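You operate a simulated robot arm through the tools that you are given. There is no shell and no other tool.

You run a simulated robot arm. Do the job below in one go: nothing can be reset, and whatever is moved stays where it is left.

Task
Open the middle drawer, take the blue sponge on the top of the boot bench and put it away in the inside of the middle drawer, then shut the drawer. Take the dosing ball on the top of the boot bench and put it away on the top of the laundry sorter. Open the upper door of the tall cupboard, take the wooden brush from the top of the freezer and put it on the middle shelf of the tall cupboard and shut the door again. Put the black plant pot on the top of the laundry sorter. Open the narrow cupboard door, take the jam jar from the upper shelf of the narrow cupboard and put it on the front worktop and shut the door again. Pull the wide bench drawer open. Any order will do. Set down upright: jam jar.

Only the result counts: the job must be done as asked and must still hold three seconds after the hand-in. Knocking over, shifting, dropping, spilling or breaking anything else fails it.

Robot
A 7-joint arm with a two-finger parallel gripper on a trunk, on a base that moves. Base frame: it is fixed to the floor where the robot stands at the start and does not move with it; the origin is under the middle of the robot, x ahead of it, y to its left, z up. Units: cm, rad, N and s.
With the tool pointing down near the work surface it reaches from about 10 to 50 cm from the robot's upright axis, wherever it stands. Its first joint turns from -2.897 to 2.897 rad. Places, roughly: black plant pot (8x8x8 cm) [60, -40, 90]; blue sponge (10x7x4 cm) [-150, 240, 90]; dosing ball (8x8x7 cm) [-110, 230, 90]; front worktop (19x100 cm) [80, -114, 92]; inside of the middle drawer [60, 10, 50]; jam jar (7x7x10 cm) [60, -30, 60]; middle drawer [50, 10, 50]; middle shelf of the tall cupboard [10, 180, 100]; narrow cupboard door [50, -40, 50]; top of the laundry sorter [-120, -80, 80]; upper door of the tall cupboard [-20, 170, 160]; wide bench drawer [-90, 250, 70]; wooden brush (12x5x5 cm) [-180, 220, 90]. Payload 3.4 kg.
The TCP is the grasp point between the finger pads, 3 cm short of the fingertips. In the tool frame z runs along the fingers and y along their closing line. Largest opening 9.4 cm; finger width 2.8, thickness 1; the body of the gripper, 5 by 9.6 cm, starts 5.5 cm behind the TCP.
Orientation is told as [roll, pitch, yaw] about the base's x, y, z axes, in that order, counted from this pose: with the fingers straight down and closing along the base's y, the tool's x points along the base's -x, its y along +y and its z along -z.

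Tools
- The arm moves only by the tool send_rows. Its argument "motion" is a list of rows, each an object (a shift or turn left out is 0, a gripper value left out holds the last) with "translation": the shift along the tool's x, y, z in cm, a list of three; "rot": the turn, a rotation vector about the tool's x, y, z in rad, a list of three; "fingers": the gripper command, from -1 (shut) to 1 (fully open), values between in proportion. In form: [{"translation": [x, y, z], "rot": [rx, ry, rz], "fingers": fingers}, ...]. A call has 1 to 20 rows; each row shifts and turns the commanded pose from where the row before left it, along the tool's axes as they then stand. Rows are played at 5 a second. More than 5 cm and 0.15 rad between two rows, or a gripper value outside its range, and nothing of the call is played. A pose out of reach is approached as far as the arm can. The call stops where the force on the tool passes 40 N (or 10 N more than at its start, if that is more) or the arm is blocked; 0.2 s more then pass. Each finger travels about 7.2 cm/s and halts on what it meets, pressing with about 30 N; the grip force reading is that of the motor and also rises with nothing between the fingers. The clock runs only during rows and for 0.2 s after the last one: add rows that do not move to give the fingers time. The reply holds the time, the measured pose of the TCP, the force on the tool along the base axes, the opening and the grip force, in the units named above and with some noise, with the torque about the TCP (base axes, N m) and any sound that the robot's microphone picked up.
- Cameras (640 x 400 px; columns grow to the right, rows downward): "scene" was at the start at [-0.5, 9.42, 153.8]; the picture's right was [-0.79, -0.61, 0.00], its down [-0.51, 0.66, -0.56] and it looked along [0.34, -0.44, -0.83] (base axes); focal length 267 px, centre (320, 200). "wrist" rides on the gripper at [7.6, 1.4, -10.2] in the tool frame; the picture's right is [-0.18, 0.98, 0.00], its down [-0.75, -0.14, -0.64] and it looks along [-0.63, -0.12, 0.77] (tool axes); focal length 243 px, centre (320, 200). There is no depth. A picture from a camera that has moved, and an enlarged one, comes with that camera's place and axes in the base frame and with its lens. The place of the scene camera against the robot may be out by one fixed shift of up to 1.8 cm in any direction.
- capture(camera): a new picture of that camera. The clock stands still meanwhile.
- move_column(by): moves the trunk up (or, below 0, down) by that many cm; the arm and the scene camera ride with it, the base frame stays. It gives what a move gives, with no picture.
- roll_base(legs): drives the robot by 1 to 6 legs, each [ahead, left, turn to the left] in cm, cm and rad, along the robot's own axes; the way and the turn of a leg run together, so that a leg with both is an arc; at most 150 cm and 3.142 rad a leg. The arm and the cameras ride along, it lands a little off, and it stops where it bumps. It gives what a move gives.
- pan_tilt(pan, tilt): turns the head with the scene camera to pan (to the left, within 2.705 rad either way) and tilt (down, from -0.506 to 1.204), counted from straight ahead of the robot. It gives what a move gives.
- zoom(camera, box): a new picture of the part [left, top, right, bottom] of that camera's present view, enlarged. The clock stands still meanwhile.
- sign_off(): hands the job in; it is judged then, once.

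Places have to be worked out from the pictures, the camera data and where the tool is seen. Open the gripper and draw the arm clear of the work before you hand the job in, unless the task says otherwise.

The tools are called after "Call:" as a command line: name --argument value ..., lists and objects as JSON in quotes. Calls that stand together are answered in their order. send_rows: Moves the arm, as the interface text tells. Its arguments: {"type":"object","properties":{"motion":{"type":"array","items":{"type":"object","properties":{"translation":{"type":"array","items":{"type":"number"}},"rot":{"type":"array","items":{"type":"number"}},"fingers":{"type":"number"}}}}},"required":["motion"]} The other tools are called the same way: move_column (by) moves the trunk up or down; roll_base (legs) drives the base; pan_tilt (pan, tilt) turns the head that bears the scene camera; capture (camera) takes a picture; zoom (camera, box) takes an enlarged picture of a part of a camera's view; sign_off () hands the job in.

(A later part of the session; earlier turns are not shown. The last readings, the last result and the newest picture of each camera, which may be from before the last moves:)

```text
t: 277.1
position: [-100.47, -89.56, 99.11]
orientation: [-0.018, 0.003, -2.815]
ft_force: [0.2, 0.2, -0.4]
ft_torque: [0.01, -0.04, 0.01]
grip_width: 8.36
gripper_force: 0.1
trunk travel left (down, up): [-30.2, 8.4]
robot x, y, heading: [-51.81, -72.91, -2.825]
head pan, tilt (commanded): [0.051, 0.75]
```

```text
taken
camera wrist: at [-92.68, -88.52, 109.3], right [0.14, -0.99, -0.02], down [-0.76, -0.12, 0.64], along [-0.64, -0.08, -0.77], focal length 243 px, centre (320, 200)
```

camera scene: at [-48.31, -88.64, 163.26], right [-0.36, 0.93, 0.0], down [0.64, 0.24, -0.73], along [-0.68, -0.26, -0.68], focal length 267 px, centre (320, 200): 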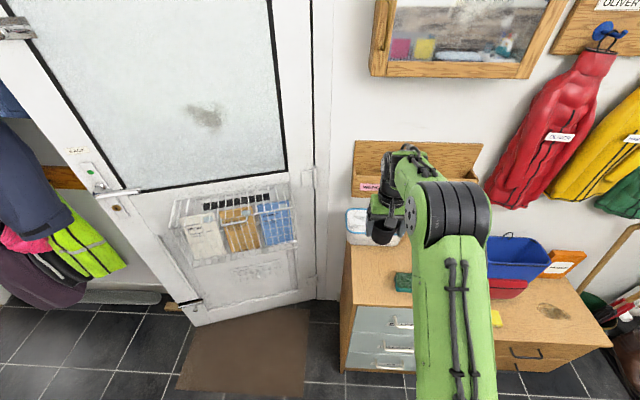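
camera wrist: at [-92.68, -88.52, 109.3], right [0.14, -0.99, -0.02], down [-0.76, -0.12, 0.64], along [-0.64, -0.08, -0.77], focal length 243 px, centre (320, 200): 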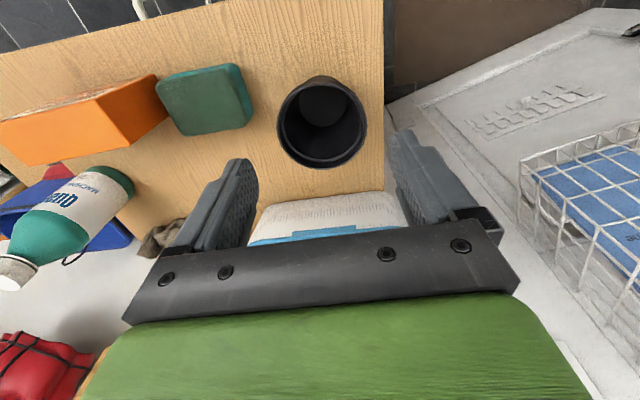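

The pot stands upright on the sorter. Next the dosing ball: I'll raise, back away, turn to face the bench and drive there.

Call:
send_rows --motion '[{"translation": [0, 0, -4.5]}, {"translation": [0, 0, -4.5]}, {}]'

Call:
roll_base --legs '[[-27, 0, 0], [0, 0, -1.568], [150, 0, 0], [55, 0, 0]]'

Call:
pan_tilt --pan -0.1 --tilt 0.65

Call:
capture --camera "scene"

Call:
capture --camera "wrist"

```text
t: 277.9
position: [-100.34, -89.58, 108.1]
orientation: [-0.017, 0.003, -2.815]
ft_force: [0.0, -0.3, -0.9]
ft_torque: [0.0, 0.02, 0.01]
grip_width: 8.37
gripper_force: 0.1
trunk travel left (down, up): [-30.2, 8.4]
robot x, y, heading: [-52.04, -72.56, -2.828]
head pan, tilt (commanded): [0.051, 0.75]
```

```text
t: 293.4
position: [-107.19, 178.04, 108.03]
orientation: [-0.017, 0.002, 1.899]
ft_force: [-0.7, -0.4, -0.2]
ft_torque: [-0.01, 0.03, -0.02]
grip_width: 8.35
gripper_force: 0.0
trunk travel left (down, up): [-30.2, 8.4]
robot x, y, heading: [-90.56, 129.66, 1.891]
head pan, tilt (commanded): [0.051, 0.75]
```

```text
t: 294.1
position: [-107.16, 178.0, 108.21]
orientation: [-0.016, -0.001, 1.899]
ft_force: [-0.8, 0.2, -0.1]
ft_torque: [-0.01, 0.01, 0.01]
grip_width: 8.37
gripper_force: 0.0
trunk travel left (down, up): [-30.2, 8.4]
robot x, y, heading: [-90.32, 129.36, 1.887]
head pan, tilt (commanded): [-0.099, 0.649]
```

```text
taken
camera scene: at [-103.69, 127.53, 164.12], right [0.98, 0.22, 0.0], down [0.13, -0.59, -0.8], along [-0.17, 0.78, -0.6], focal length 267 px, centre (320, 200)
```

scene: 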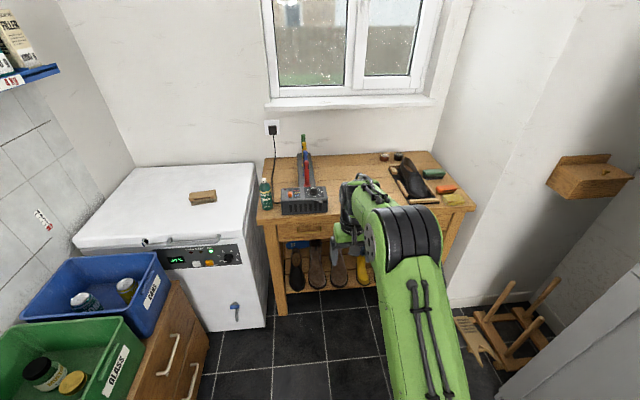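

```text
taken
camera wrist: at [-106.19, 170.34, 118.34], right [-0.99, -0.14, -0.02], down [-0.12, 0.76, 0.64], along [-0.08, 0.64, -0.76], focal length 243 px, centre (320, 200)
```

wrist: 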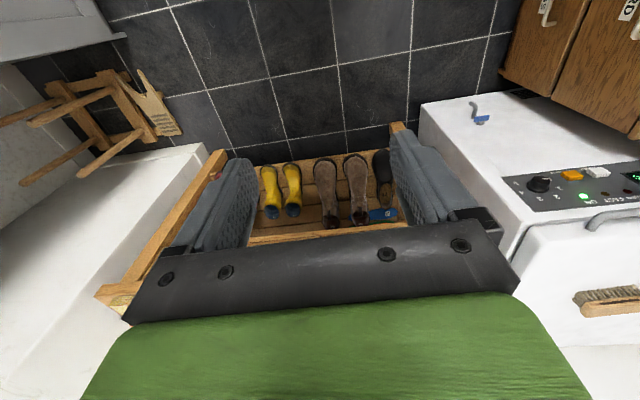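

I'll align with the ball (U≈-33) and advance.

Call:
roll_base --legs '[[0, -12.5, 0], [45, 0, 0]]'

Call:
send_rows --motion '[{"fingers": 1}, {}, {}]'

Call:
capture --camera "wrist"

```text
t: 297.7
position: [-108.89, 224.84, 108.05]
orientation: [-0.019, 0.002, 1.894]
ft_force: [0.4, 0.4, -0.3]
ft_torque: [0.0, 0.02, 0.0]
grip_width: 8.36
gripper_force: 0.1
trunk travel left (down, up): [-30.2, 8.4]
robot x, y, heading: [-92.13, 175.8, 1.883]
head pan, tilt (commanded): [-0.099, 0.649]
```

```text
t: 298.5
position: [-108.8, 224.57, 108.14]
orientation: [-0.016, 0.0, 1.894]
ft_force: [-0.4, 0.2, -0.3]
ft_torque: [-0.02, -0.05, 0.0]
grip_width: 9.4
gripper_force: 0.1
trunk travel left (down, up): [-30.2, 8.4]
robot x, y, heading: [-92.19, 176.2, 1.883]
head pan, tilt (commanded): [-0.099, 0.649]
```

```text
taken
camera wrist: at [-107.95, 216.96, 118.35], right [-0.99, -0.14, -0.02], down [-0.12, 0.76, 0.64], along [-0.07, 0.64, -0.76], focal length 243 px, centre (320, 200)
```

wrist: 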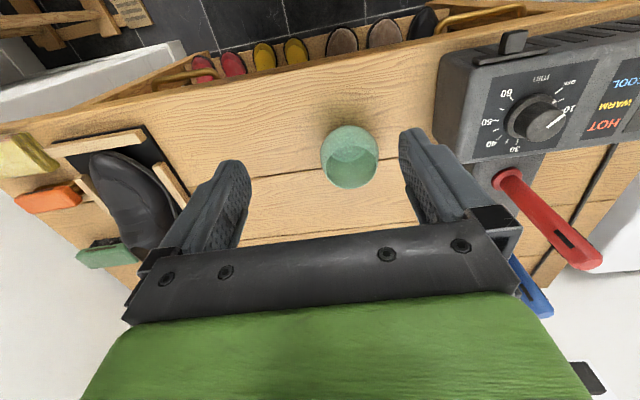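

Dosing ball is at about U=-34.9, V=256.9. I'll roll forward 9.4 cm and left 1.8 cm, then descend.

Call:
roll_base --legs '[[9.4, 1.8, 0]]'

Call:
send_rows --motion '[{"translation": [0, 0, 4]}, {"translation": [0, 0, 4]}, {}]'

Call:
capture --camera "wrist"

```text
t: 299.6
position: [-113.57, 233.25, 108.05]
orientation: [-0.018, 0.002, 1.894]
ft_force: [0.2, 0.4, 0.6]
ft_torque: [-0.01, 0.0, 0.0]
grip_width: 9.39
gripper_force: 0.0
trunk travel left (down, up): [-30.2, 8.4]
robot x, y, heading: [-97.37, 184.72, 1.883]
head pan, tilt (commanded): [-0.099, 0.649]
```

```text
t: 300.4
position: [-113.37, 233.0, 100.2]
orientation: [-0.017, 0.0, 1.895]
ft_force: [-0.5, -0.5, -0.1]
ft_torque: [0.01, -0.02, 0.04]
grip_width: 9.42
gripper_force: 0.1
trunk travel left (down, up): [-30.2, 8.4]
robot x, y, heading: [-97.25, 184.66, 1.883]
head pan, tilt (commanded): [-0.099, 0.649]
```

```text
taken
camera wrist: at [-112.39, 225.45, 110.4], right [-0.99, -0.14, -0.02], down [-0.12, 0.76, 0.64], along [-0.07, 0.64, -0.76], focal length 243 px, centre (320, 200)
```

wrist: 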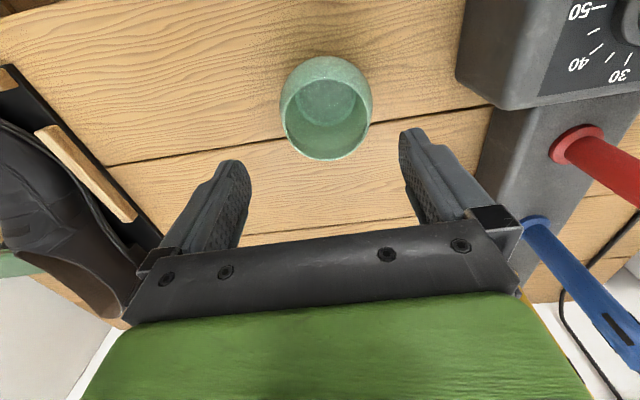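

Aligned on the ball. Descending to z≈90.2 and closing.

Call:
send_rows --motion '[{"translation": [0, 0, 4]}, {"translation": [0, 0, 3]}, {"translation": [0, 0, 2]}, {"translation": [0, 0, 1]}, {}]'

Call:
capture --camera "wrist"

Call:
send_rows --motion '[{"fingers": -1}, {}, {}, {}, {}]'

Call:
capture --camera "wrist"

```text
t: 301.6
position: [-113.28, 233.27, 90.04]
orientation: [-0.017, 0.0, 1.894]
ft_force: [0.3, 0.0, -1.0]
ft_torque: [0.0, 0.03, -0.01]
grip_width: 9.41
gripper_force: 0.0
trunk travel left (down, up): [-30.2, 8.4]
robot x, y, heading: [-97.0, 184.35, 1.884]
head pan, tilt (commanded): [-0.099, 0.649]
```

```text
taken
camera wrist: at [-112.25, 225.62, 100.31], right [-0.99, -0.14, -0.02], down [-0.12, 0.76, 0.64], along [-0.07, 0.64, -0.76], focal length 243 px, centre (320, 200)
```

wrist: 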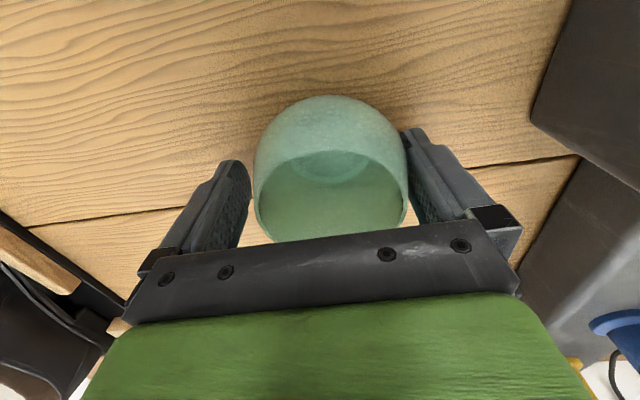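

```text
t: 302.8
position: [-113.16, 233.32, 90.06]
orientation: [-0.016, -0.001, 1.893]
ft_force: [-0.7, 0.5, 0.7]
ft_torque: [-0.01, 0.03, 0.0]
grip_width: 7.68
gripper_force: 30.3
trunk travel left (down, up): [-30.2, 8.4]
robot x, y, heading: [-96.82, 185.01, 1.884]
head pan, tilt (commanded): [-0.099, 0.649]
```

```text
taken
camera wrist: at [-112.25, 225.62, 100.33], right [-0.99, -0.14, -0.02], down [-0.12, 0.76, 0.64], along [-0.07, 0.64, -0.76], focal length 243 px, centre (320, 200)
```

wrist: 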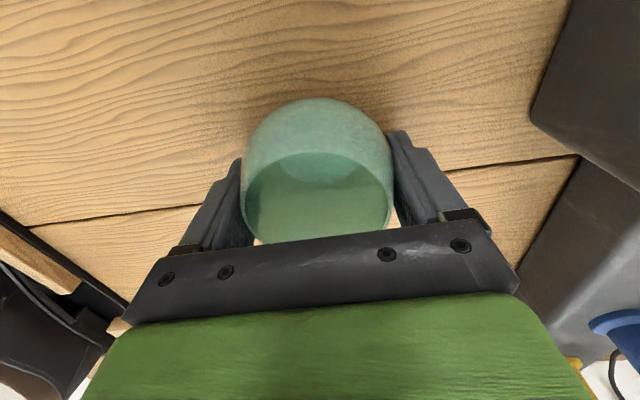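

Ball gripped (7.7 cm). Lifting and backing away to return to the sorter.

Call:
send_rows --motion '[{"translation": [0, 0, -2]}, {"translation": [0, 0, -4]}, {"translation": [0, 0, -4]}, {"translation": [0, 0, -4]}, {"translation": [0, 0, -4]}, {}]'

Call:
capture --camera "wrist"

```text
t: 304.2
position: [-113.56, 233.14, 108.08]
orientation: [-0.018, 0.002, 1.893]
ft_force: [0.0, -0.2, -0.2]
ft_torque: [0.01, 0.01, -0.01]
grip_width: 7.64
gripper_force: 30.3
trunk travel left (down, up): [-30.2, 8.4]
robot x, y, heading: [-97.09, 184.79, 1.88]
head pan, tilt (commanded): [-0.099, 0.649]
```

```text
taken
camera wrist: at [-112.66, 225.5, 118.34], right [-0.99, -0.14, -0.02], down [-0.12, 0.76, 0.64], along [-0.07, 0.64, -0.77], focal length 243 px, centre (320, 200)
```

wrist: 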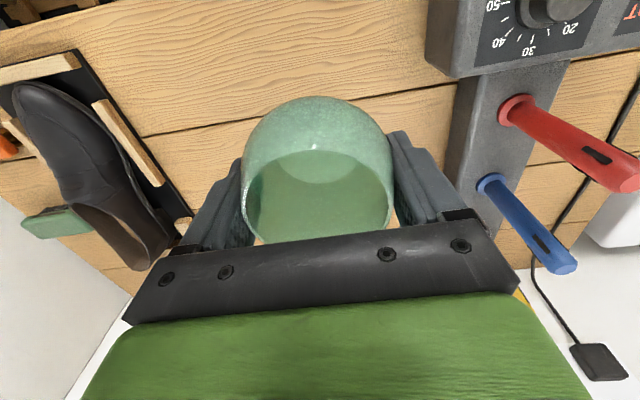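

Ball secured. Driving back to the sorter: reverse along the aisle, then turn left to face it.

Call:
roll_base --legs '[[-150, 0, 0], [-91, 0, 0], [0, 0, 1.573]]'

Call:
pan_tilt --pan 0.15 --tilt 0.75

Call:
capture --camera "scene"

```text
t: 319.9
position: [-69.85, -61.32, 108.12]
orientation: [-0.017, -0.001, -2.809]
ft_force: [0.8, 0.0, -0.5]
ft_torque: [0.03, -0.01, 0.01]
grip_width: 7.52
gripper_force: 30.0
trunk travel left (down, up): [-30.2, 8.4]
robot x, y, heading: [-21.33, -44.35, -2.822]
head pan, tilt (commanded): [-0.099, 0.649]
```

```text
t: 320.6
position: [-69.92, -61.26, 108.07]
orientation: [-0.019, 0.001, -2.808]
ft_force: [0.0, -0.6, -0.2]
ft_torque: [-0.03, 0.0, 0.01]
grip_width: 7.5
gripper_force: 29.7
trunk travel left (down, up): [-30.2, 8.4]
robot x, y, heading: [-21.8, -44.44, -2.818]
head pan, tilt (commanded): [0.15, 0.75]
```

```text
taken
camera scene: at [-17.31, -60.63, 163.27], right [-0.45, 0.89, 0.0], down [0.61, 0.31, -0.73], along [-0.65, -0.33, -0.68], focal length 267 px, centre (320, 200)
```

scene: 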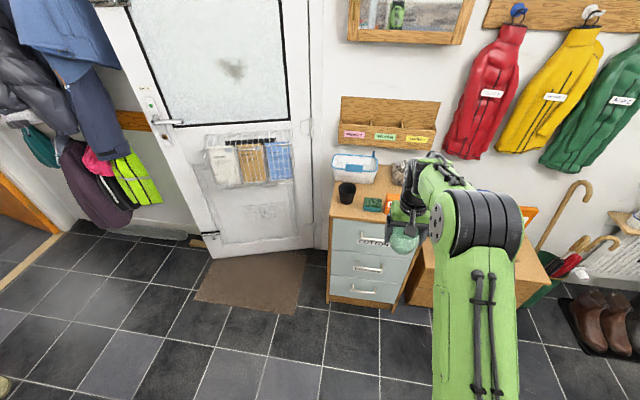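

Robot is lined up (V≈-36). I'll roll forward 38 cm and check with the wrist camera.

Call:
roll_base --legs '[[38, 0, 0]]'

Call:
capture --camera "wrist"

```text
t: 323.1
position: [-105.97, -73.07, 108.06]
orientation: [-0.017, 0.002, -2.811]
ft_force: [-0.5, 0.6, -0.3]
ft_torque: [-0.03, -0.02, -0.01]
grip_width: 7.48
gripper_force: 30.1
trunk travel left (down, up): [-30.2, 8.4]
robot x, y, heading: [-57.88, -56.16, -2.824]
head pan, tilt (commanded): [0.15, 0.75]
```

```text
taken
camera wrist: at [-98.28, -72.09, 118.3], right [0.14, -0.99, -0.02], down [-0.76, -0.12, 0.64], along [-0.64, -0.08, -0.77], focal length 243 px, centre (320, 200)
```

wrist: 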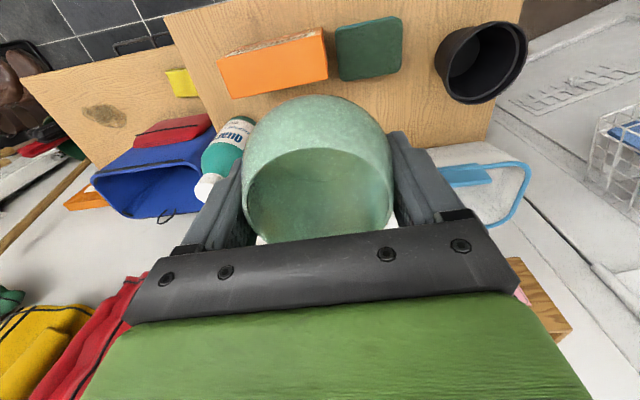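

Target is the free wood just behind the tin/orange box, at U≈-130.3, V≈-35.5. Moving over it and lowering partway.

Call:
roll_base --legs '[[6.8, -0.8, 0]]'

Call:
send_rows --motion '[{"translation": [0, 0, 4]}, {"translation": [0, 0, 4]}, {"translation": [0, 0, 3]}, {}]'

Call:
capture --camera "wrist"

Call:
pan_tilt --pan 0.15 --tilt 0.9

Call:
capture --camera "scene"

```text
t: 324.1
position: [-112.69, -74.46, 107.95]
orientation: [-0.017, 0.004, -2.813]
ft_force: [-0.8, -0.1, 0.2]
ft_torque: [-0.03, -0.03, 0.01]
grip_width: 7.51
gripper_force: 29.8
trunk travel left (down, up): [-30.2, 8.4]
robot x, y, heading: [-64.6, -57.59, -2.821]
head pan, tilt (commanded): [0.15, 0.75]
```

```text
t: 325.1
position: [-112.7, -74.26, 97.02]
orientation: [-0.017, -0.001, -2.813]
ft_force: [-0.9, 0.2, -0.5]
ft_torque: [0.04, -0.02, -0.01]
grip_width: 7.48
gripper_force: 29.7
trunk travel left (down, up): [-30.2, 8.4]
robot x, y, heading: [-64.31, -57.56, -2.821]
head pan, tilt (commanded): [0.15, 0.75]
```

```text
taken
camera wrist: at [-104.93, -73.17, 107.26], right [0.14, -0.99, -0.02], down [-0.76, -0.12, 0.64], along [-0.64, -0.08, -0.76], focal length 243 px, centre (320, 200)
```

wrist: 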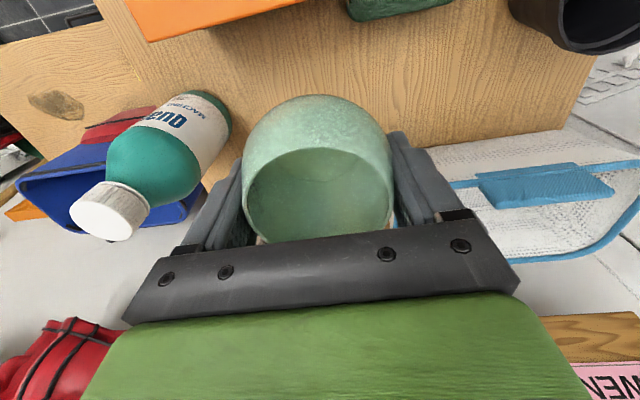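

```text
t: 325.8
position: [-112.6, -74.15, 97.09]
orientation: [-0.018, 0.001, -2.813]
ft_force: [0.3, 0.1, -0.2]
ft_torque: [-0.01, -0.01, 0.0]
grip_width: 7.47
gripper_force: 30.3
trunk travel left (down, up): [-30.2, 8.4]
robot x, y, heading: [-64.16, -57.58, -2.825]
head pan, tilt (commanded): [0.15, 0.901]
```

```text
taken
camera scene: at [-59.44, -73.67, 162.08], right [-0.45, 0.89, 0.0], down [0.7, 0.35, -0.62], along [-0.55, -0.28, -0.78], focal length 267 px, centre (320, 200)
```

scene: 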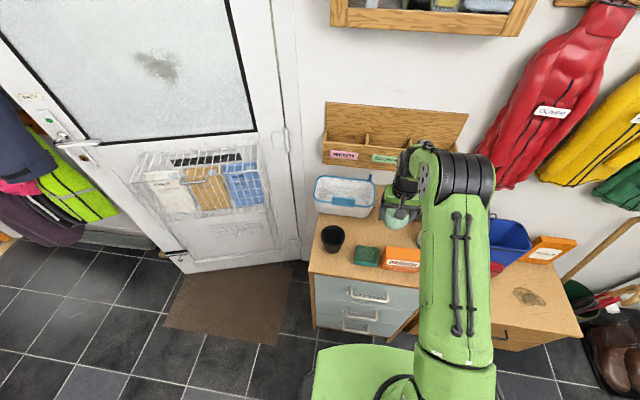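

Clear of the bottle and basket. Lowering to the surface.

Call:
send_rows --motion '[{"translation": [0, 0, 4]}, {"translation": [0, 0, 3.5]}, {"translation": [0, 0, 1.5]}, {}]'

Call:
send_rows --motion '[{"translation": [0, 0, 0.5]}, {"translation": [0, 0, 0.5]}, {"translation": [0, 0, 0.4]}, {}]'

Call:
capture --camera "wrist"

```text
t: 326.8
position: [-112.61, -74.01, 88.13]
orientation: [-0.019, 0.002, -2.814]
ft_force: [-0.2, 0.1, 0.6]
ft_torque: [-0.01, 0.03, 0.0]
grip_width: 7.49
gripper_force: 30.1
trunk travel left (down, up): [-30.2, 8.4]
robot x, y, heading: [-64.32, -57.53, -2.821]
head pan, tilt (commanded): [0.15, 0.901]
```

```text
t: 327.8
position: [-112.76, -74.09, 86.6]
orientation: [-0.017, 0.003, -2.814]
ft_force: [0.0, -0.1, 0.0]
ft_torque: [0.04, 0.03, 0.02]
grip_width: 7.45
gripper_force: 30.0
trunk travel left (down, up): [-30.2, 8.4]
robot x, y, heading: [-64.3, -57.97, -2.826]
head pan, tilt (commanded): [0.15, 0.901]
```

```text
taken
camera wrist: at [-104.93, -73.07, 96.91], right [0.14, -0.99, -0.02], down [-0.76, -0.12, 0.64], along [-0.64, -0.08, -0.77], focal length 243 px, centre (320, 200)
```

wrist: 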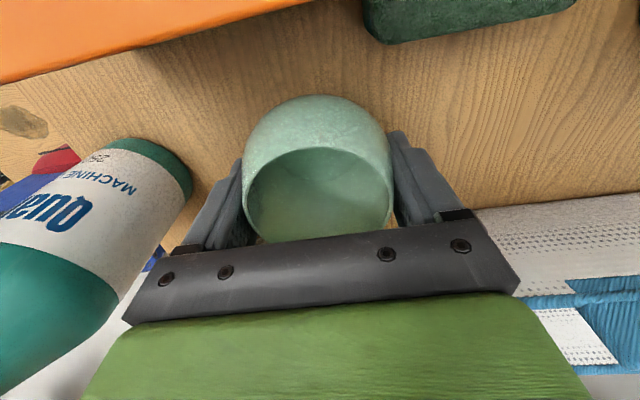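

No contact yet; continuing in 0.3 cm steps.

Call:
send_rows --motion '[{"translation": [0, 0, 0.3]}, {"translation": [0, 0, 0.3]}, {}]'

Call:
send_rows --motion '[{"translation": [0, 0, 0.3]}, {"translation": [0, 0, 0.3]}, {}]'

```text
t: 328.6
position: [-112.78, -74.04, 86.3]
orientation: [-0.019, -0.007, -2.812]
ft_force: [-1.2, 0.0, 25.0]
ft_torque: [0.3, -0.32, 0.01]
grip_width: 7.51
gripper_force: 30.0
trunk travel left (down, up): [-30.2, 8.4]
robot x, y, heading: [-64.36, -57.34, -2.818]
head pan, tilt (commanded): [0.15, 0.901]
```

```text
t: 328.9
position: [-112.88, -74.11, 86.2]
orientation: [-0.018, -0.006, -2.815]
ft_force: [5.2, 0.5, 17.5]
ft_torque: [0.33, -0.5, -0.06]
grip_width: 7.54
gripper_force: 29.7
trunk travel left (down, up): [-30.2, 8.4]
robot x, y, heading: [-64.73, -57.73, -2.825]
head pan, tilt (commanded): [0.15, 0.901]
stopped in row 1: the force on the tool passed its limit at 41 N (the readings are from after the stop); the commanded pose is now the measured one
```

Ball is on the sorter surface. Releasing gently and rising.

Call:
send_rows --motion '[{"translation": [0, 0, -0.15]}, {"fingers": 0.8}, {}, {}, {}]'

Call:
capture --camera "wrist"

```text
t: 330.1
position: [-112.88, -74.04, 86.27]
orientation: [-0.02, -0.005, -2.814]
ft_force: [0.5, 0.0, -0.1]
ft_torque: [0.02, -0.01, -0.02]
grip_width: 8.46
gripper_force: 0.1
trunk travel left (down, up): [-30.2, 8.4]
robot x, y, heading: [-64.45, -57.57, -2.824]
head pan, tilt (commanded): [0.15, 0.901]
```

```text
taken
camera wrist: at [-105.11, -73.06, 96.44], right [0.14, -0.99, -0.02], down [-0.75, -0.12, 0.65], along [-0.64, -0.08, -0.76], focal length 243 px, centre (320, 200)
```

wrist: 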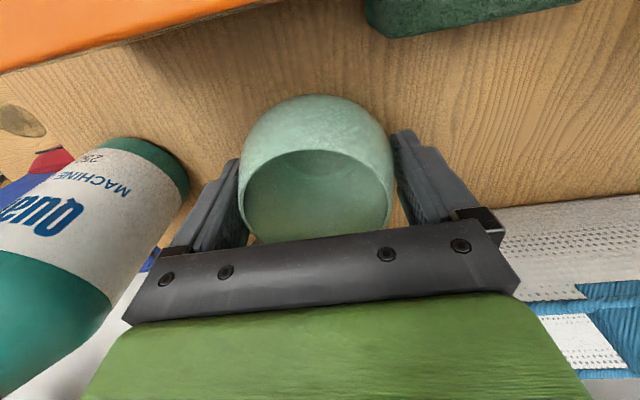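

The ball sits free. Rising straight up.

Call:
send_rows --motion '[{"translation": [0, 0, -1.5]}, {"translation": [0, 0, -2.5]}, {"translation": [0, 0, -4]}, {"translation": [0, 0, -4.5]}, {"translation": [0, 0, -4.5]}, {"translation": [0, 0, -4.5]}, {}]'

Call:
capture --camera "wrist"

```text
t: 331.7
position: [-112.63, -74.46, 107.7]
orientation: [-0.018, -0.005, -2.814]
ft_force: [-0.2, -0.5, 0.4]
ft_torque: [0.02, 0.0, 0.0]
grip_width: 8.44
gripper_force: 0.2
trunk travel left (down, up): [-30.2, 8.4]
robot x, y, heading: [-64.15, -57.49, -2.82]
head pan, tilt (commanded): [0.15, 0.901]
```

```text
taken
camera wrist: at [-104.87, -73.44, 117.96], right [0.14, -0.99, -0.02], down [-0.75, -0.12, 0.65], along [-0.64, -0.08, -0.76], focal length 243 px, centre (320, 200)
```

wrist: 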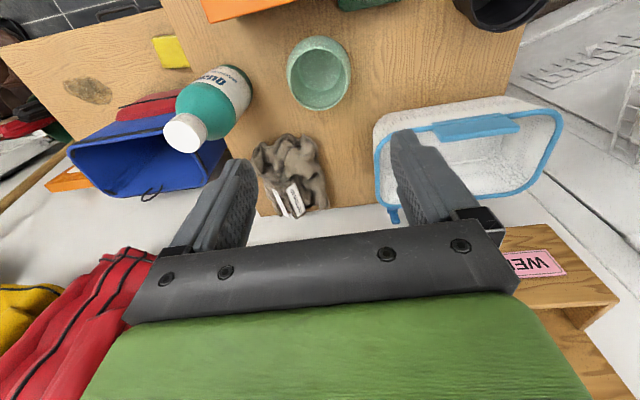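

Both pot and ball are on the sorter. Next is the tall cupboard: I'll back off, turn around, and strafe left to its upper door handle.

Call:
roll_base --legs '[[-25, 0, 0], [0, 0, 3.138], [0, 150, 0], [0, 15, 0]]'

Call:
pan_tilt --pan -0.05 --tilt 0.35

Call:
capture --camera "scene"

```text
t: 348.8
position: [-40.18, 123.24, 107.81]
orientation: [-0.02, -0.004, 0.312]
ft_force: [-0.1, 0.0, -0.5]
ft_torque: [-0.07, 0.0, -0.01]
grip_width: 8.49
gripper_force: 0.0
trunk travel left (down, up): [-30.2, 8.4]
robot x, y, heading: [-88.65, 107.03, 0.301]
head pan, tilt (commanded): [0.15, 0.901]
```

```text
t: 349.8
position: [-40.18, 123.14, 107.69]
orientation: [-0.019, -0.004, 0.313]
ft_force: [0.1, 0.3, 0.0]
ft_torque: [-0.03, 0.0, -0.02]
grip_width: 8.45
gripper_force: 0.1
trunk travel left (down, up): [-30.2, 8.4]
robot x, y, heading: [-88.48, 107.26, 0.303]
head pan, tilt (commanded): [-0.051, 0.351]
```

```text
taken
camera scene: at [-88.84, 121.88, 166.82], right [0.25, -0.97, 0.0], down [-0.33, -0.09, -0.94], along [0.91, 0.23, -0.34], focal length 267 px, centre (320, 200)
```

scene: 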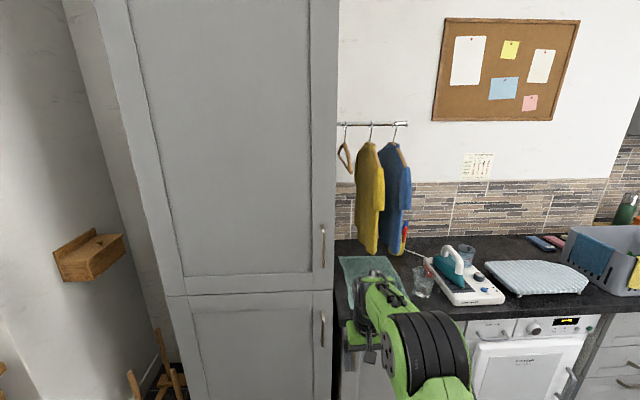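

I see the upper door handle (V≈137, z≈121). I'll align, raise, and pitch the tool forward.

Call:
roll_base --legs '[[0, 7.8, 0.015]]'

Call:
move_column --by 8

Call:
send_rows --motion '[{"translation": [0, 0, -3]}, {"translation": [0, 0, -3]}, {"rot": [0, -0.1428, 0]}, {"rot": [0, -0.1428, 0]}, {"rot": [0, -0.1428, 0]}, {"rot": [0, -0.1428, 0]}, {"rot": [0, -0.1428, 0]}, {"rot": [0, -0.1428, 0]}, {"rot": [0, -0.1428, 0]}, {"rot": [0, -0.1428, 0]}, {"rot": [0, -0.1428, 0]}, {"rot": [0, -0.1428, 0]}, {"rot": [0, -0.1428, 0]}, {"fingers": 0.3}]'

Call:
capture --camera "wrist"

Call:
capture --camera "scene"

```text
t: 350.8
position: [-42.87, 131.32, 107.71]
orientation: [-0.021, -0.004, 0.326]
ft_force: [-0.2, 1.5, 0.0]
ft_torque: [-0.02, 0.0, -0.01]
grip_width: 8.46
gripper_force: 0.1
trunk travel left (down, up): [-30.2, 8.4]
robot x, y, heading: [-91.58, 114.25, 0.318]
head pan, tilt (commanded): [-0.051, 0.351]
```

```text
t: 352.0
position: [-42.79, 131.22, 115.92]
orientation: [-0.021, -0.007, 0.326]
ft_force: [-1.0, -0.3, 0.9]
ft_torque: [0.03, 0.0, 0.01]
grip_width: 8.49
gripper_force: 0.0
trunk travel left (down, up): [-38.2, 0.4]
robot x, y, heading: [-91.22, 114.72, 0.316]
head pan, tilt (commanded): [-0.051, 0.351]
```

```text
t: 355.0
position: [-42.97, 131.35, 121.82]
orientation: [-1.876, -1.551, 2.2]
ft_force: [-0.1, -0.6, 0.2]
ft_torque: [0.0, -0.02, 0.01]
grip_width: 6.11
gripper_force: 0.0
trunk travel left (down, up): [-38.2, 0.4]
robot x, y, heading: [-90.95, 114.52, 0.321]
head pan, tilt (commanded): [-0.051, 0.351]
```

```text
taken
camera wrist: at [-52.96, 129.38, 114.06], right [-0.32, 0.93, 0.16], down [-0.57, -0.33, 0.75], along [0.76, 0.14, 0.64], focal length 243 px, centre (320, 200)
```

wrist: 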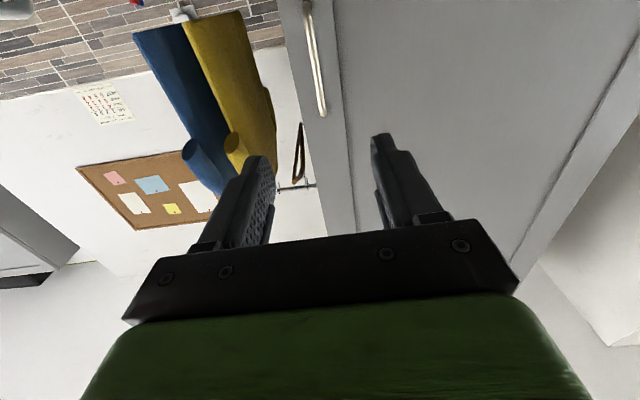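

```text
taken
camera scene: at [-91.53, 129.37, 174.83], right [0.26, -0.96, 0.0], down [-0.33, -0.09, -0.94], along [0.91, 0.25, -0.34], focal length 267 px, centre (320, 200)
```

scene: 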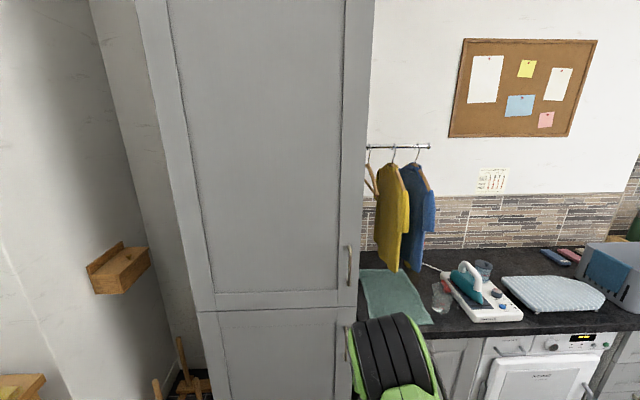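

Handle at V≈137.6, z≈114–129. I'll nudge right 0.6 cm and roll forward 20 cm.

Call:
send_rows --motion '[{"translation": [0, -0.6, 0]}, {}]'

Call:
roll_base --legs '[[20, 0, 0]]'

Call:
capture --camera "wrist"

```text
t: 355.6
position: [-42.68, 130.8, 121.72]
orientation: [-1.835, -1.552, 2.162]
ft_force: [0.0, 0.1, 0.8]
ft_torque: [-0.02, 0.05, -0.03]
grip_width: 6.14
gripper_force: 0.1
trunk travel left (down, up): [-38.2, 0.4]
robot x, y, heading: [-90.99, 114.17, 0.316]
head pan, tilt (commanded): [-0.051, 0.351]
```

```text
t: 357.2
position: [-23.81, 136.79, 121.65]
orientation: [-1.8, -1.551, 2.124]
ft_force: [0.7, -0.2, -0.8]
ft_torque: [0.0, 0.0, 0.03]
grip_width: 6.1
gripper_force: 0.0
trunk travel left (down, up): [-38.2, 0.4]
robot x, y, heading: [-71.95, 120.61, 0.316]
head pan, tilt (commanded): [-0.051, 0.351]
```

```text
taken
camera wrist: at [-33.77, 134.92, 114.07], right [-0.32, 0.93, 0.17], down [-0.57, -0.33, 0.75], along [0.76, 0.14, 0.64], focal length 243 px, centre (320, 200)
```

wrist: 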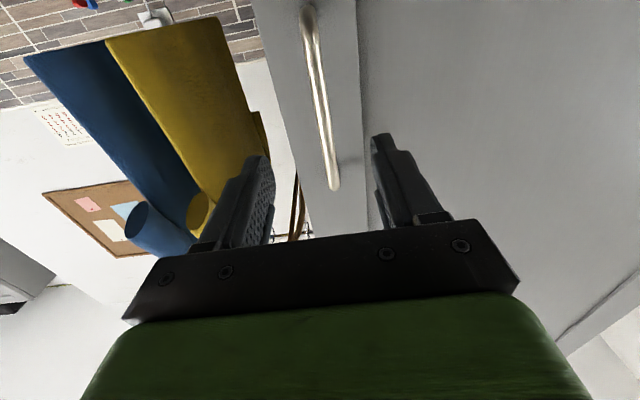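

The handle bar is at U≈29.2, V≈137.6. Advancing 8 cm and gripping.

Call:
send_rows --motion '[{"translation": [0, 0.2, 2.5]}, {"translation": [0, 0, 2.5]}, {"translation": [0, 0, 2]}, {"translation": [0, 0, 1]}, {}]'

Call:
send_rows --motion '[{"fingers": -1}, {}, {}, {}, {}]'

Call:
capture --camera "wrist"

```text
t: 358.4
position: [-16.27, 139.51, 121.89]
orientation: [-1.842, -1.552, 2.165]
ft_force: [-0.4, -0.1, -0.6]
ft_torque: [-0.01, -0.03, 0.0]
grip_width: 6.1
gripper_force: 0.1
trunk travel left (down, up): [-38.2, 0.4]
robot x, y, heading: [-72.02, 120.58, 0.314]
head pan, tilt (commanded): [-0.051, 0.351]
```

```text
t: 359.6
position: [-16.34, 139.7, 121.75]
orientation: [-1.837, -1.554, 2.165]
ft_force: [-0.2, 3.3, -0.2]
ft_torque: [1.23, 0.49, 0.07]
grip_width: 1.19
gripper_force: 45.0
trunk travel left (down, up): [-38.2, 0.4]
robot x, y, heading: [-72.63, 120.69, 0.318]
head pan, tilt (commanded): [-0.051, 0.351]
```

```text
taken
camera wrist: at [-26.35, 137.76, 114.12], right [-0.32, 0.93, 0.17], down [-0.57, -0.33, 0.75], along [0.76, 0.14, 0.64], focal length 243 px, centre (320, 200)
```

wrist: 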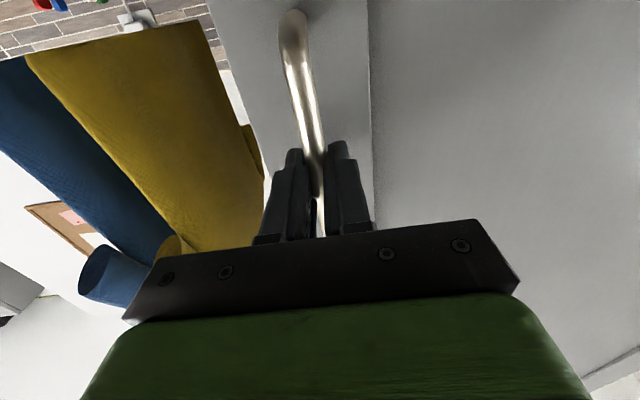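

Bar gripped. Pulling the door along its arc with the base.

Call:
roll_base --legs '[[-9, 1.4, 0]]'

Call:
roll_base --legs '[[-8.7, 2.9, 0]]'

Call:
roll_base --legs '[[-7, 3.7, 0]]'

Call:
capture --camera "wrist"

Call:
capture --camera "scene"

```text
t: 360.7
position: [-25.3, 138.4, 121.69]
orientation: [-1.829, -1.55, 2.153]
ft_force: [-1.0, 6.4, -6.3]
ft_torque: [1.57, -0.78, -0.13]
grip_width: 1.21
gripper_force: 44.8
trunk travel left (down, up): [-38.2, 0.4]
robot x, y, heading: [-81.45, 119.0, 0.321]
head pan, tilt (commanded): [-0.051, 0.351]
```

```text
t: 361.8
position: [-34.48, 138.44, 121.75]
orientation: [-1.862, -1.551, 2.188]
ft_force: [0.6, 5.2, -4.8]
ft_torque: [1.62, -0.75, -0.15]
grip_width: 1.19
gripper_force: 44.7
trunk travel left (down, up): [-38.2, 0.4]
robot x, y, heading: [-90.29, 119.17, 0.312]
head pan, tilt (commanded): [-0.051, 0.351]
```

```text
t: 362.9
position: [-42.3, 139.63, 121.8]
orientation: [-1.892, -1.552, 2.218]
ft_force: [0.3, 2.0, -5.2]
ft_torque: [1.61, -0.71, -0.21]
grip_width: 1.22
gripper_force: 44.6
trunk travel left (down, up): [-38.2, 0.4]
robot x, y, heading: [-98.3, 120.61, 0.314]
head pan, tilt (commanded): [-0.051, 0.351]
```

```text
taken
camera wrist: at [-52.34, 137.67, 114.1], right [-0.32, 0.93, 0.17], down [-0.57, -0.33, 0.75], along [0.76, 0.14, 0.64], focal length 243 px, centre (320, 200)
```

wrist: 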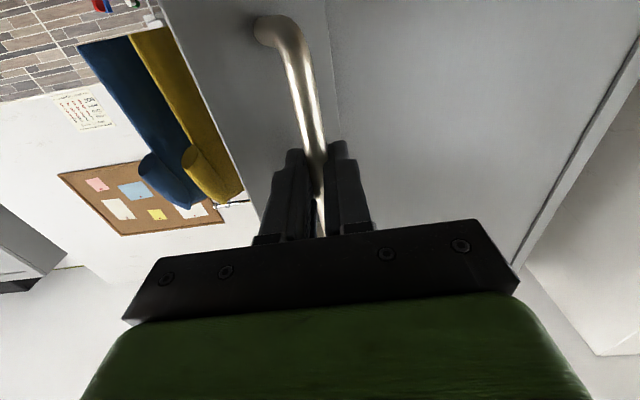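

```text
taken
camera scene: at [-98.57, 135.46, 174.82], right [0.26, -0.96, 0.0], down [-0.33, -0.09, -0.94], along [0.91, 0.25, -0.34], focal length 267 px, centre (320, 200)
```

scene: 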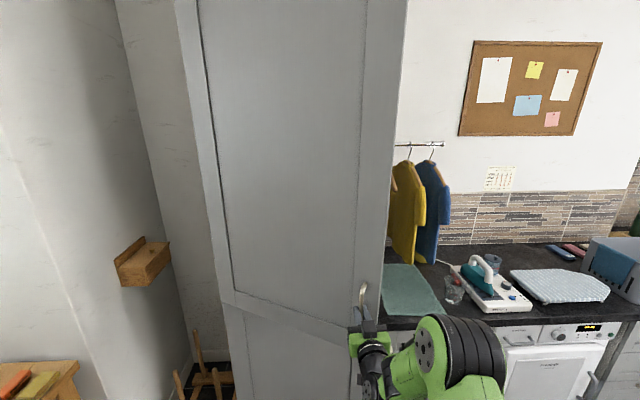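

Forces are low and the round bar pivots freely in the grip. I'll keep pulling along the arc toward ~70°.

Call:
roll_base --legs '[[-8.2, 6.5, 0]]'

Call:
roll_base --legs '[[-6.1, 6.8, 0]]'

Call:
capture --camera "wrist"

```text
t: 364.0
position: [-51.97, 142.96, 121.7]
orientation: [-1.948, -1.554, 2.271]
ft_force: [-2.9, -8.8, -8.2]
ft_torque: [1.59, -0.61, -0.29]
grip_width: 1.22
gripper_force: 45.2
trunk travel left (down, up): [-38.2, 0.4]
robot x, y, heading: [-108.62, 124.2, 0.318]
head pan, tilt (commanded): [-0.051, 0.351]
```

```text
t: 365.1
position: [-59.99, 147.41, 121.76]
orientation: [-1.963, -1.553, 2.286]
ft_force: [-8.3, -13.4, -9.1]
ft_torque: [1.59, -0.58, -0.3]
grip_width: 1.2
gripper_force: 44.5
trunk travel left (down, up): [-38.2, 0.4]
robot x, y, heading: [-116.25, 128.75, 0.313]
head pan, tilt (commanded): [-0.051, 0.351]
```

```text
taken
camera wrist: at [-70.06, 145.48, 114.1], right [-0.31, 0.93, 0.17], down [-0.57, -0.33, 0.75], along [0.76, 0.14, 0.64], focal length 243 px, centre (320, 200)
```

wrist: 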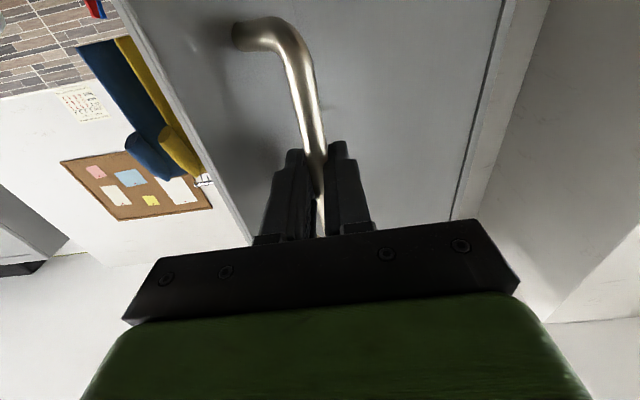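

About 50° open. Continuing to ~70°.

Call:
roll_base --legs '[[-5.2, 7, 0]]'

Call:
roll_base --legs '[[-4, 7.8, 0]]'

Call:
capture --camera "wrist"

Call:
capture --camera "scene"

```text
t: 366.2
position: [-66.91, 152.72, 121.74]
orientation: [-2.001, -1.551, 2.323]
ft_force: [4.7, 4.8, 3.7]
ft_torque: [1.63, -0.73, -0.21]
grip_width: 1.23
gripper_force: 44.6
trunk travel left (down, up): [-38.2, 0.4]
robot x, y, heading: [-123.08, 133.54, 0.318]
head pan, tilt (commanded): [-0.051, 0.351]
```

```text
t: 367.3
position: [-72.9, 159.05, 121.75]
orientation: [-2.082, -1.552, 2.404]
ft_force: [14.1, 9.6, 2.5]
ft_torque: [1.65, -0.64, -0.11]
grip_width: 1.22
gripper_force: 44.7
trunk travel left (down, up): [-38.2, 0.4]
robot x, y, heading: [-129.05, 140.18, 0.314]
head pan, tilt (commanded): [-0.051, 0.351]
```

```text
taken
camera wrist: at [-82.97, 157.15, 114.03], right [-0.31, 0.93, 0.17], down [-0.58, -0.33, 0.75], along [0.76, 0.14, 0.64], focal length 243 px, centre (320, 200)
```

wrist: 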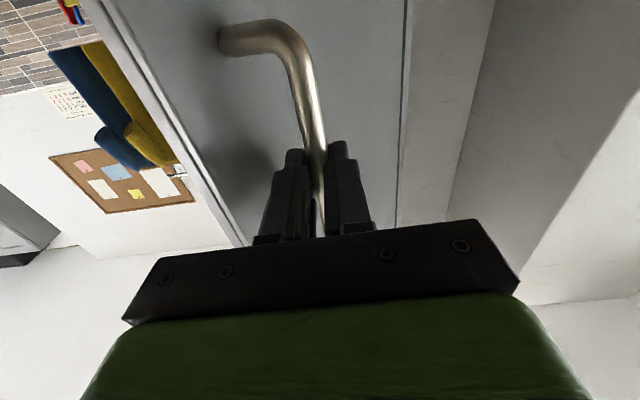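

```text
taken
camera scene: at [-129.19, 155.11, 174.81], right [0.26, -0.96, 0.0], down [-0.33, -0.09, -0.94], along [0.91, 0.25, -0.35], focal length 267 px, centre (320, 200)
```

scene: 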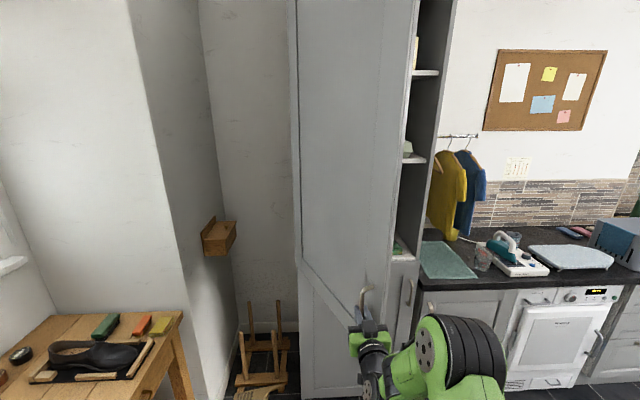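

About 67° open; shelves are visible. One more short leg, then release.

Call:
roll_base --legs '[[0.3, 5, 0]]'

Call:
send_rows --motion '[{"fingers": 0.2}, {}, {}]'

Call:
roll_base --legs '[[-10, 0, 0]]'

Call:
send_rows --motion '[{"fingers": -1}, {}, {}, {}]'

Call:
capture --camera "wrist"

Call:
capture --camera "scene"

```text
t: 368.2
position: [-74.38, 161.14, 121.83]
orientation: [-1.994, -1.552, 2.298]
ft_force: [-14.7, -9.9, -4.5]
ft_torque: [1.56, -0.66, -0.27]
grip_width: 1.25
gripper_force: 45.0
trunk travel left (down, up): [-38.2, 0.4]
robot x, y, heading: [-129.86, 143.08, 0.316]
head pan, tilt (commanded): [-0.051, 0.351]
stopped in leg 1: the force on the tool passed its limit at 44 N (the readings are from after the stop); the commanded pose is now the measured one
```

```text
t: 369.1
position: [-73.81, 161.26, 121.7]
orientation: [-1.879, -1.55, 2.184]
ft_force: [-0.8, -0.4, 0.1]
ft_torque: [0.01, -0.03, -0.02]
grip_width: 5.66
gripper_force: 0.0
trunk travel left (down, up): [-38.2, 0.4]
robot x, y, heading: [-130.46, 143.34, 0.313]
head pan, tilt (commanded): [-0.051, 0.351]
```

```text
t: 370.1
position: [-81.17, 158.72, 122.02]
orientation: [-2.124, -1.548, 2.431]
ft_force: [-0.8, -0.4, 0.9]
ft_torque: [0.0, 0.06, 0.03]
grip_width: 5.61
gripper_force: 0.0
trunk travel left (down, up): [-38.2, 0.4]
robot x, y, heading: [-136.9, 141.39, 0.315]
head pan, tilt (commanded): [-0.051, 0.351]
stopped in leg 1: the robot was blocked; the commanded pose is now the measured one
```

```text
t: 371.1
position: [-80.61, 159.16, 121.63]
orientation: [-1.923, -1.55, 2.23]
ft_force: [-0.2, 0.4, 0.4]
ft_torque: [0.05, -0.01, 0.0]
grip_width: 0.01
gripper_force: 30.3
trunk travel left (down, up): [-38.2, 0.4]
robot x, y, heading: [-137.1, 140.8, 0.315]
head pan, tilt (commanded): [-0.051, 0.351]
```

```text
taken
camera wrist: at [-90.77, 157.26, 113.97], right [-0.3, 0.94, 0.16], down [-0.58, -0.32, 0.75], along [0.76, 0.13, 0.64], focal length 243 px, centre (320, 200)
```

wrist: 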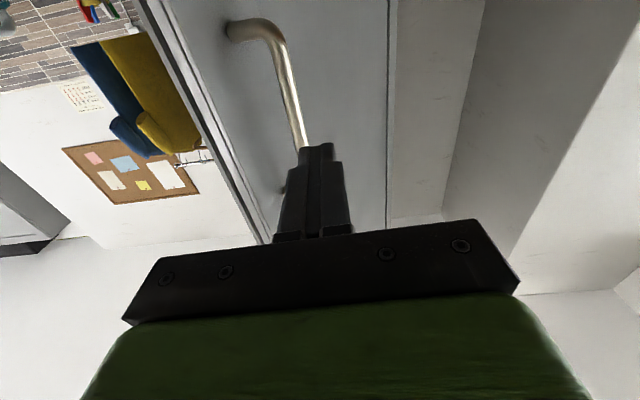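

```text
taken
camera scene: at [-137.18, 155.84, 174.84], right [0.26, -0.97, 0.0], down [-0.33, -0.09, -0.94], along [0.91, 0.24, -0.34], focal length 267 px, centre (320, 200)
```

scene: 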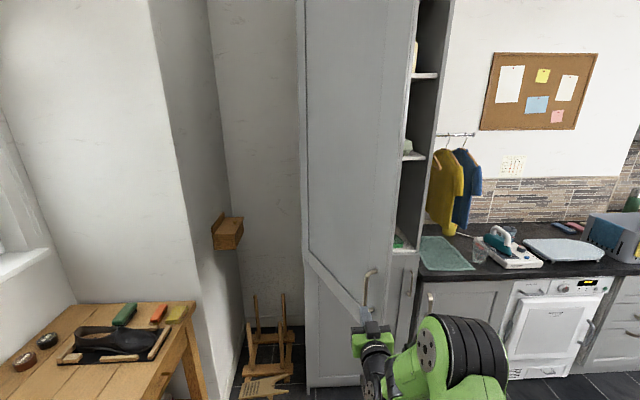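

The base reported being blocked at the rear. I'll look behind to see what it touched.

Call:
pan_tilt --pan 2.6 --tilt 0.85

Call:
capture --camera "scene"

Call:
pan_tilt --pan -2.65 --tilt 0.85

Call:
capture --camera "scene"

```text
t: 373.5
position: [-80.61, 159.04, 121.71]
orientation: [-1.897, -1.55, 2.205]
ft_force: [0.4, -0.1, 0.7]
ft_torque: [0.01, 0.0, -0.02]
grip_width: 0.02
gripper_force: 29.9
trunk travel left (down, up): [-38.2, 0.4]
robot x, y, heading: [-136.98, 140.78, 0.311]
head pan, tilt (commanded): [2.601, 0.85]
```

```text
taken
camera scene: at [-153.72, 155.21, 170.47], right [0.23, 0.97, 0.0], down [0.73, -0.17, -0.66], along [-0.64, 0.15, -0.75], focal length 267 px, centre (320, 200)
```

scene: 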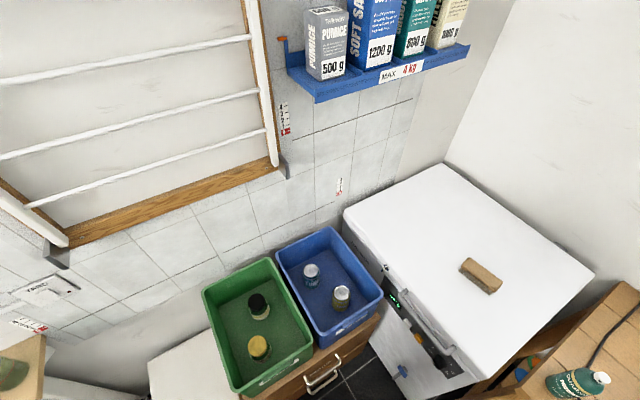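

```text
t: 377.6
position: [-80.72, 159.05, 121.69]
orientation: [-1.898, -1.55, 2.205]
ft_force: [-0.4, -1.3, 0.4]
ft_torque: [0.03, 0.0, 0.01]
grip_width: 0.0
gripper_force: 30.1
trunk travel left (down, up): [-38.2, 0.4]
robot x, y, heading: [-136.84, 140.73, 0.314]
head pan, tilt (commanded): [-2.649, 0.85]
```

```text
taken
camera scene: at [-151.51, 147.8, 170.47], right [-0.72, 0.69, 0.0], down [0.52, 0.54, -0.66], along [-0.46, -0.48, -0.75], focal length 267 px, centre (320, 200)
```

scene: 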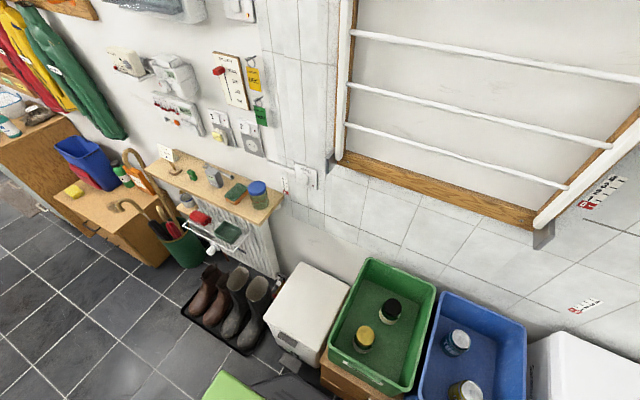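

The base rear just touched the crate drawer unit; nothing looks displaced. I'll move off it, retract the fingers slightly, and go around to the inner side of the open door.

Call:
send_rows --motion '[{"translation": [0, 0, -2]}, {"translation": [0, 0, -2]}, {}]'

Call:
roll_base --legs '[[2.5, 0, 0], [0, -15, 0]]'

Call:
pan_tilt --pan 0.0 --tilt 0.5

Call:
capture --camera "scene"

Call:
capture --camera "wrist"

```text
t: 378.4
position: [-84.48, 157.78, 121.56]
orientation: [-1.923, -1.553, 2.226]
ft_force: [0.6, 0.1, 0.0]
ft_torque: [0.0, 0.02, -0.02]
grip_width: 0.0
gripper_force: 30.3
trunk travel left (down, up): [-38.2, 0.4]
robot x, y, heading: [-136.93, 140.98, 0.316]
head pan, tilt (commanded): [-2.649, 0.85]
```

```text
t: 380.2
position: [-77.52, 144.39, 121.63]
orientation: [-1.92, -1.551, 2.227]
ft_force: [-0.1, -0.4, 0.2]
ft_torque: [0.0, 0.0, -0.01]
grip_width: 0.0
gripper_force: 30.0
trunk travel left (down, up): [-38.2, 0.4]
robot x, y, heading: [-130.35, 127.62, 0.316]
head pan, tilt (commanded): [-2.649, 0.85]
```

```text
t: 382.6
position: [-77.59, 144.43, 121.61]
orientation: [-1.9, -1.549, 2.207]
ft_force: [0.7, -0.1, -0.3]
ft_torque: [0.0, 0.05, -0.01]
grip_width: 0.02
gripper_force: 30.2
trunk travel left (down, up): [-38.2, 0.4]
robot x, y, heading: [-130.01, 127.8, 0.314]
head pan, tilt (commanded): [0.0, 0.499]
```

```text
taken
camera scene: at [-130.47, 142.81, 173.47], right [0.31, -0.95, 0.0], down [-0.46, -0.15, -0.88], along [0.84, 0.27, -0.48], focal length 267 px, centre (320, 200)
```

scene: 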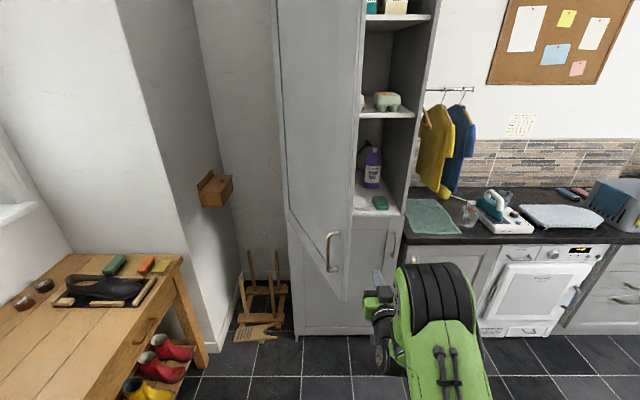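

```text
taken
camera wrist: at [-87.55, 142.65, 113.93], right [-0.3, 0.94, 0.16], down [-0.58, -0.32, 0.75], along [0.76, 0.13, 0.64], focal length 243 px, centre (320, 200)
```

wrist: 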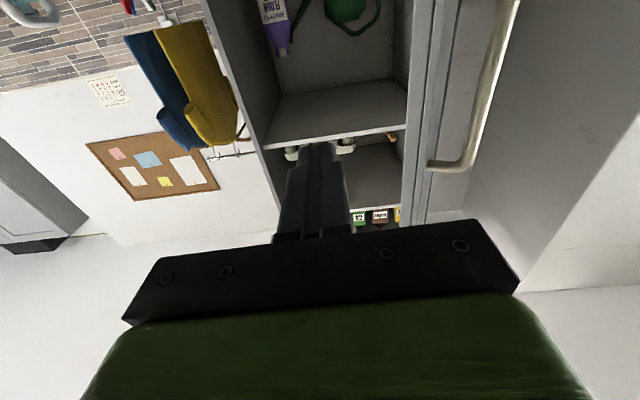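

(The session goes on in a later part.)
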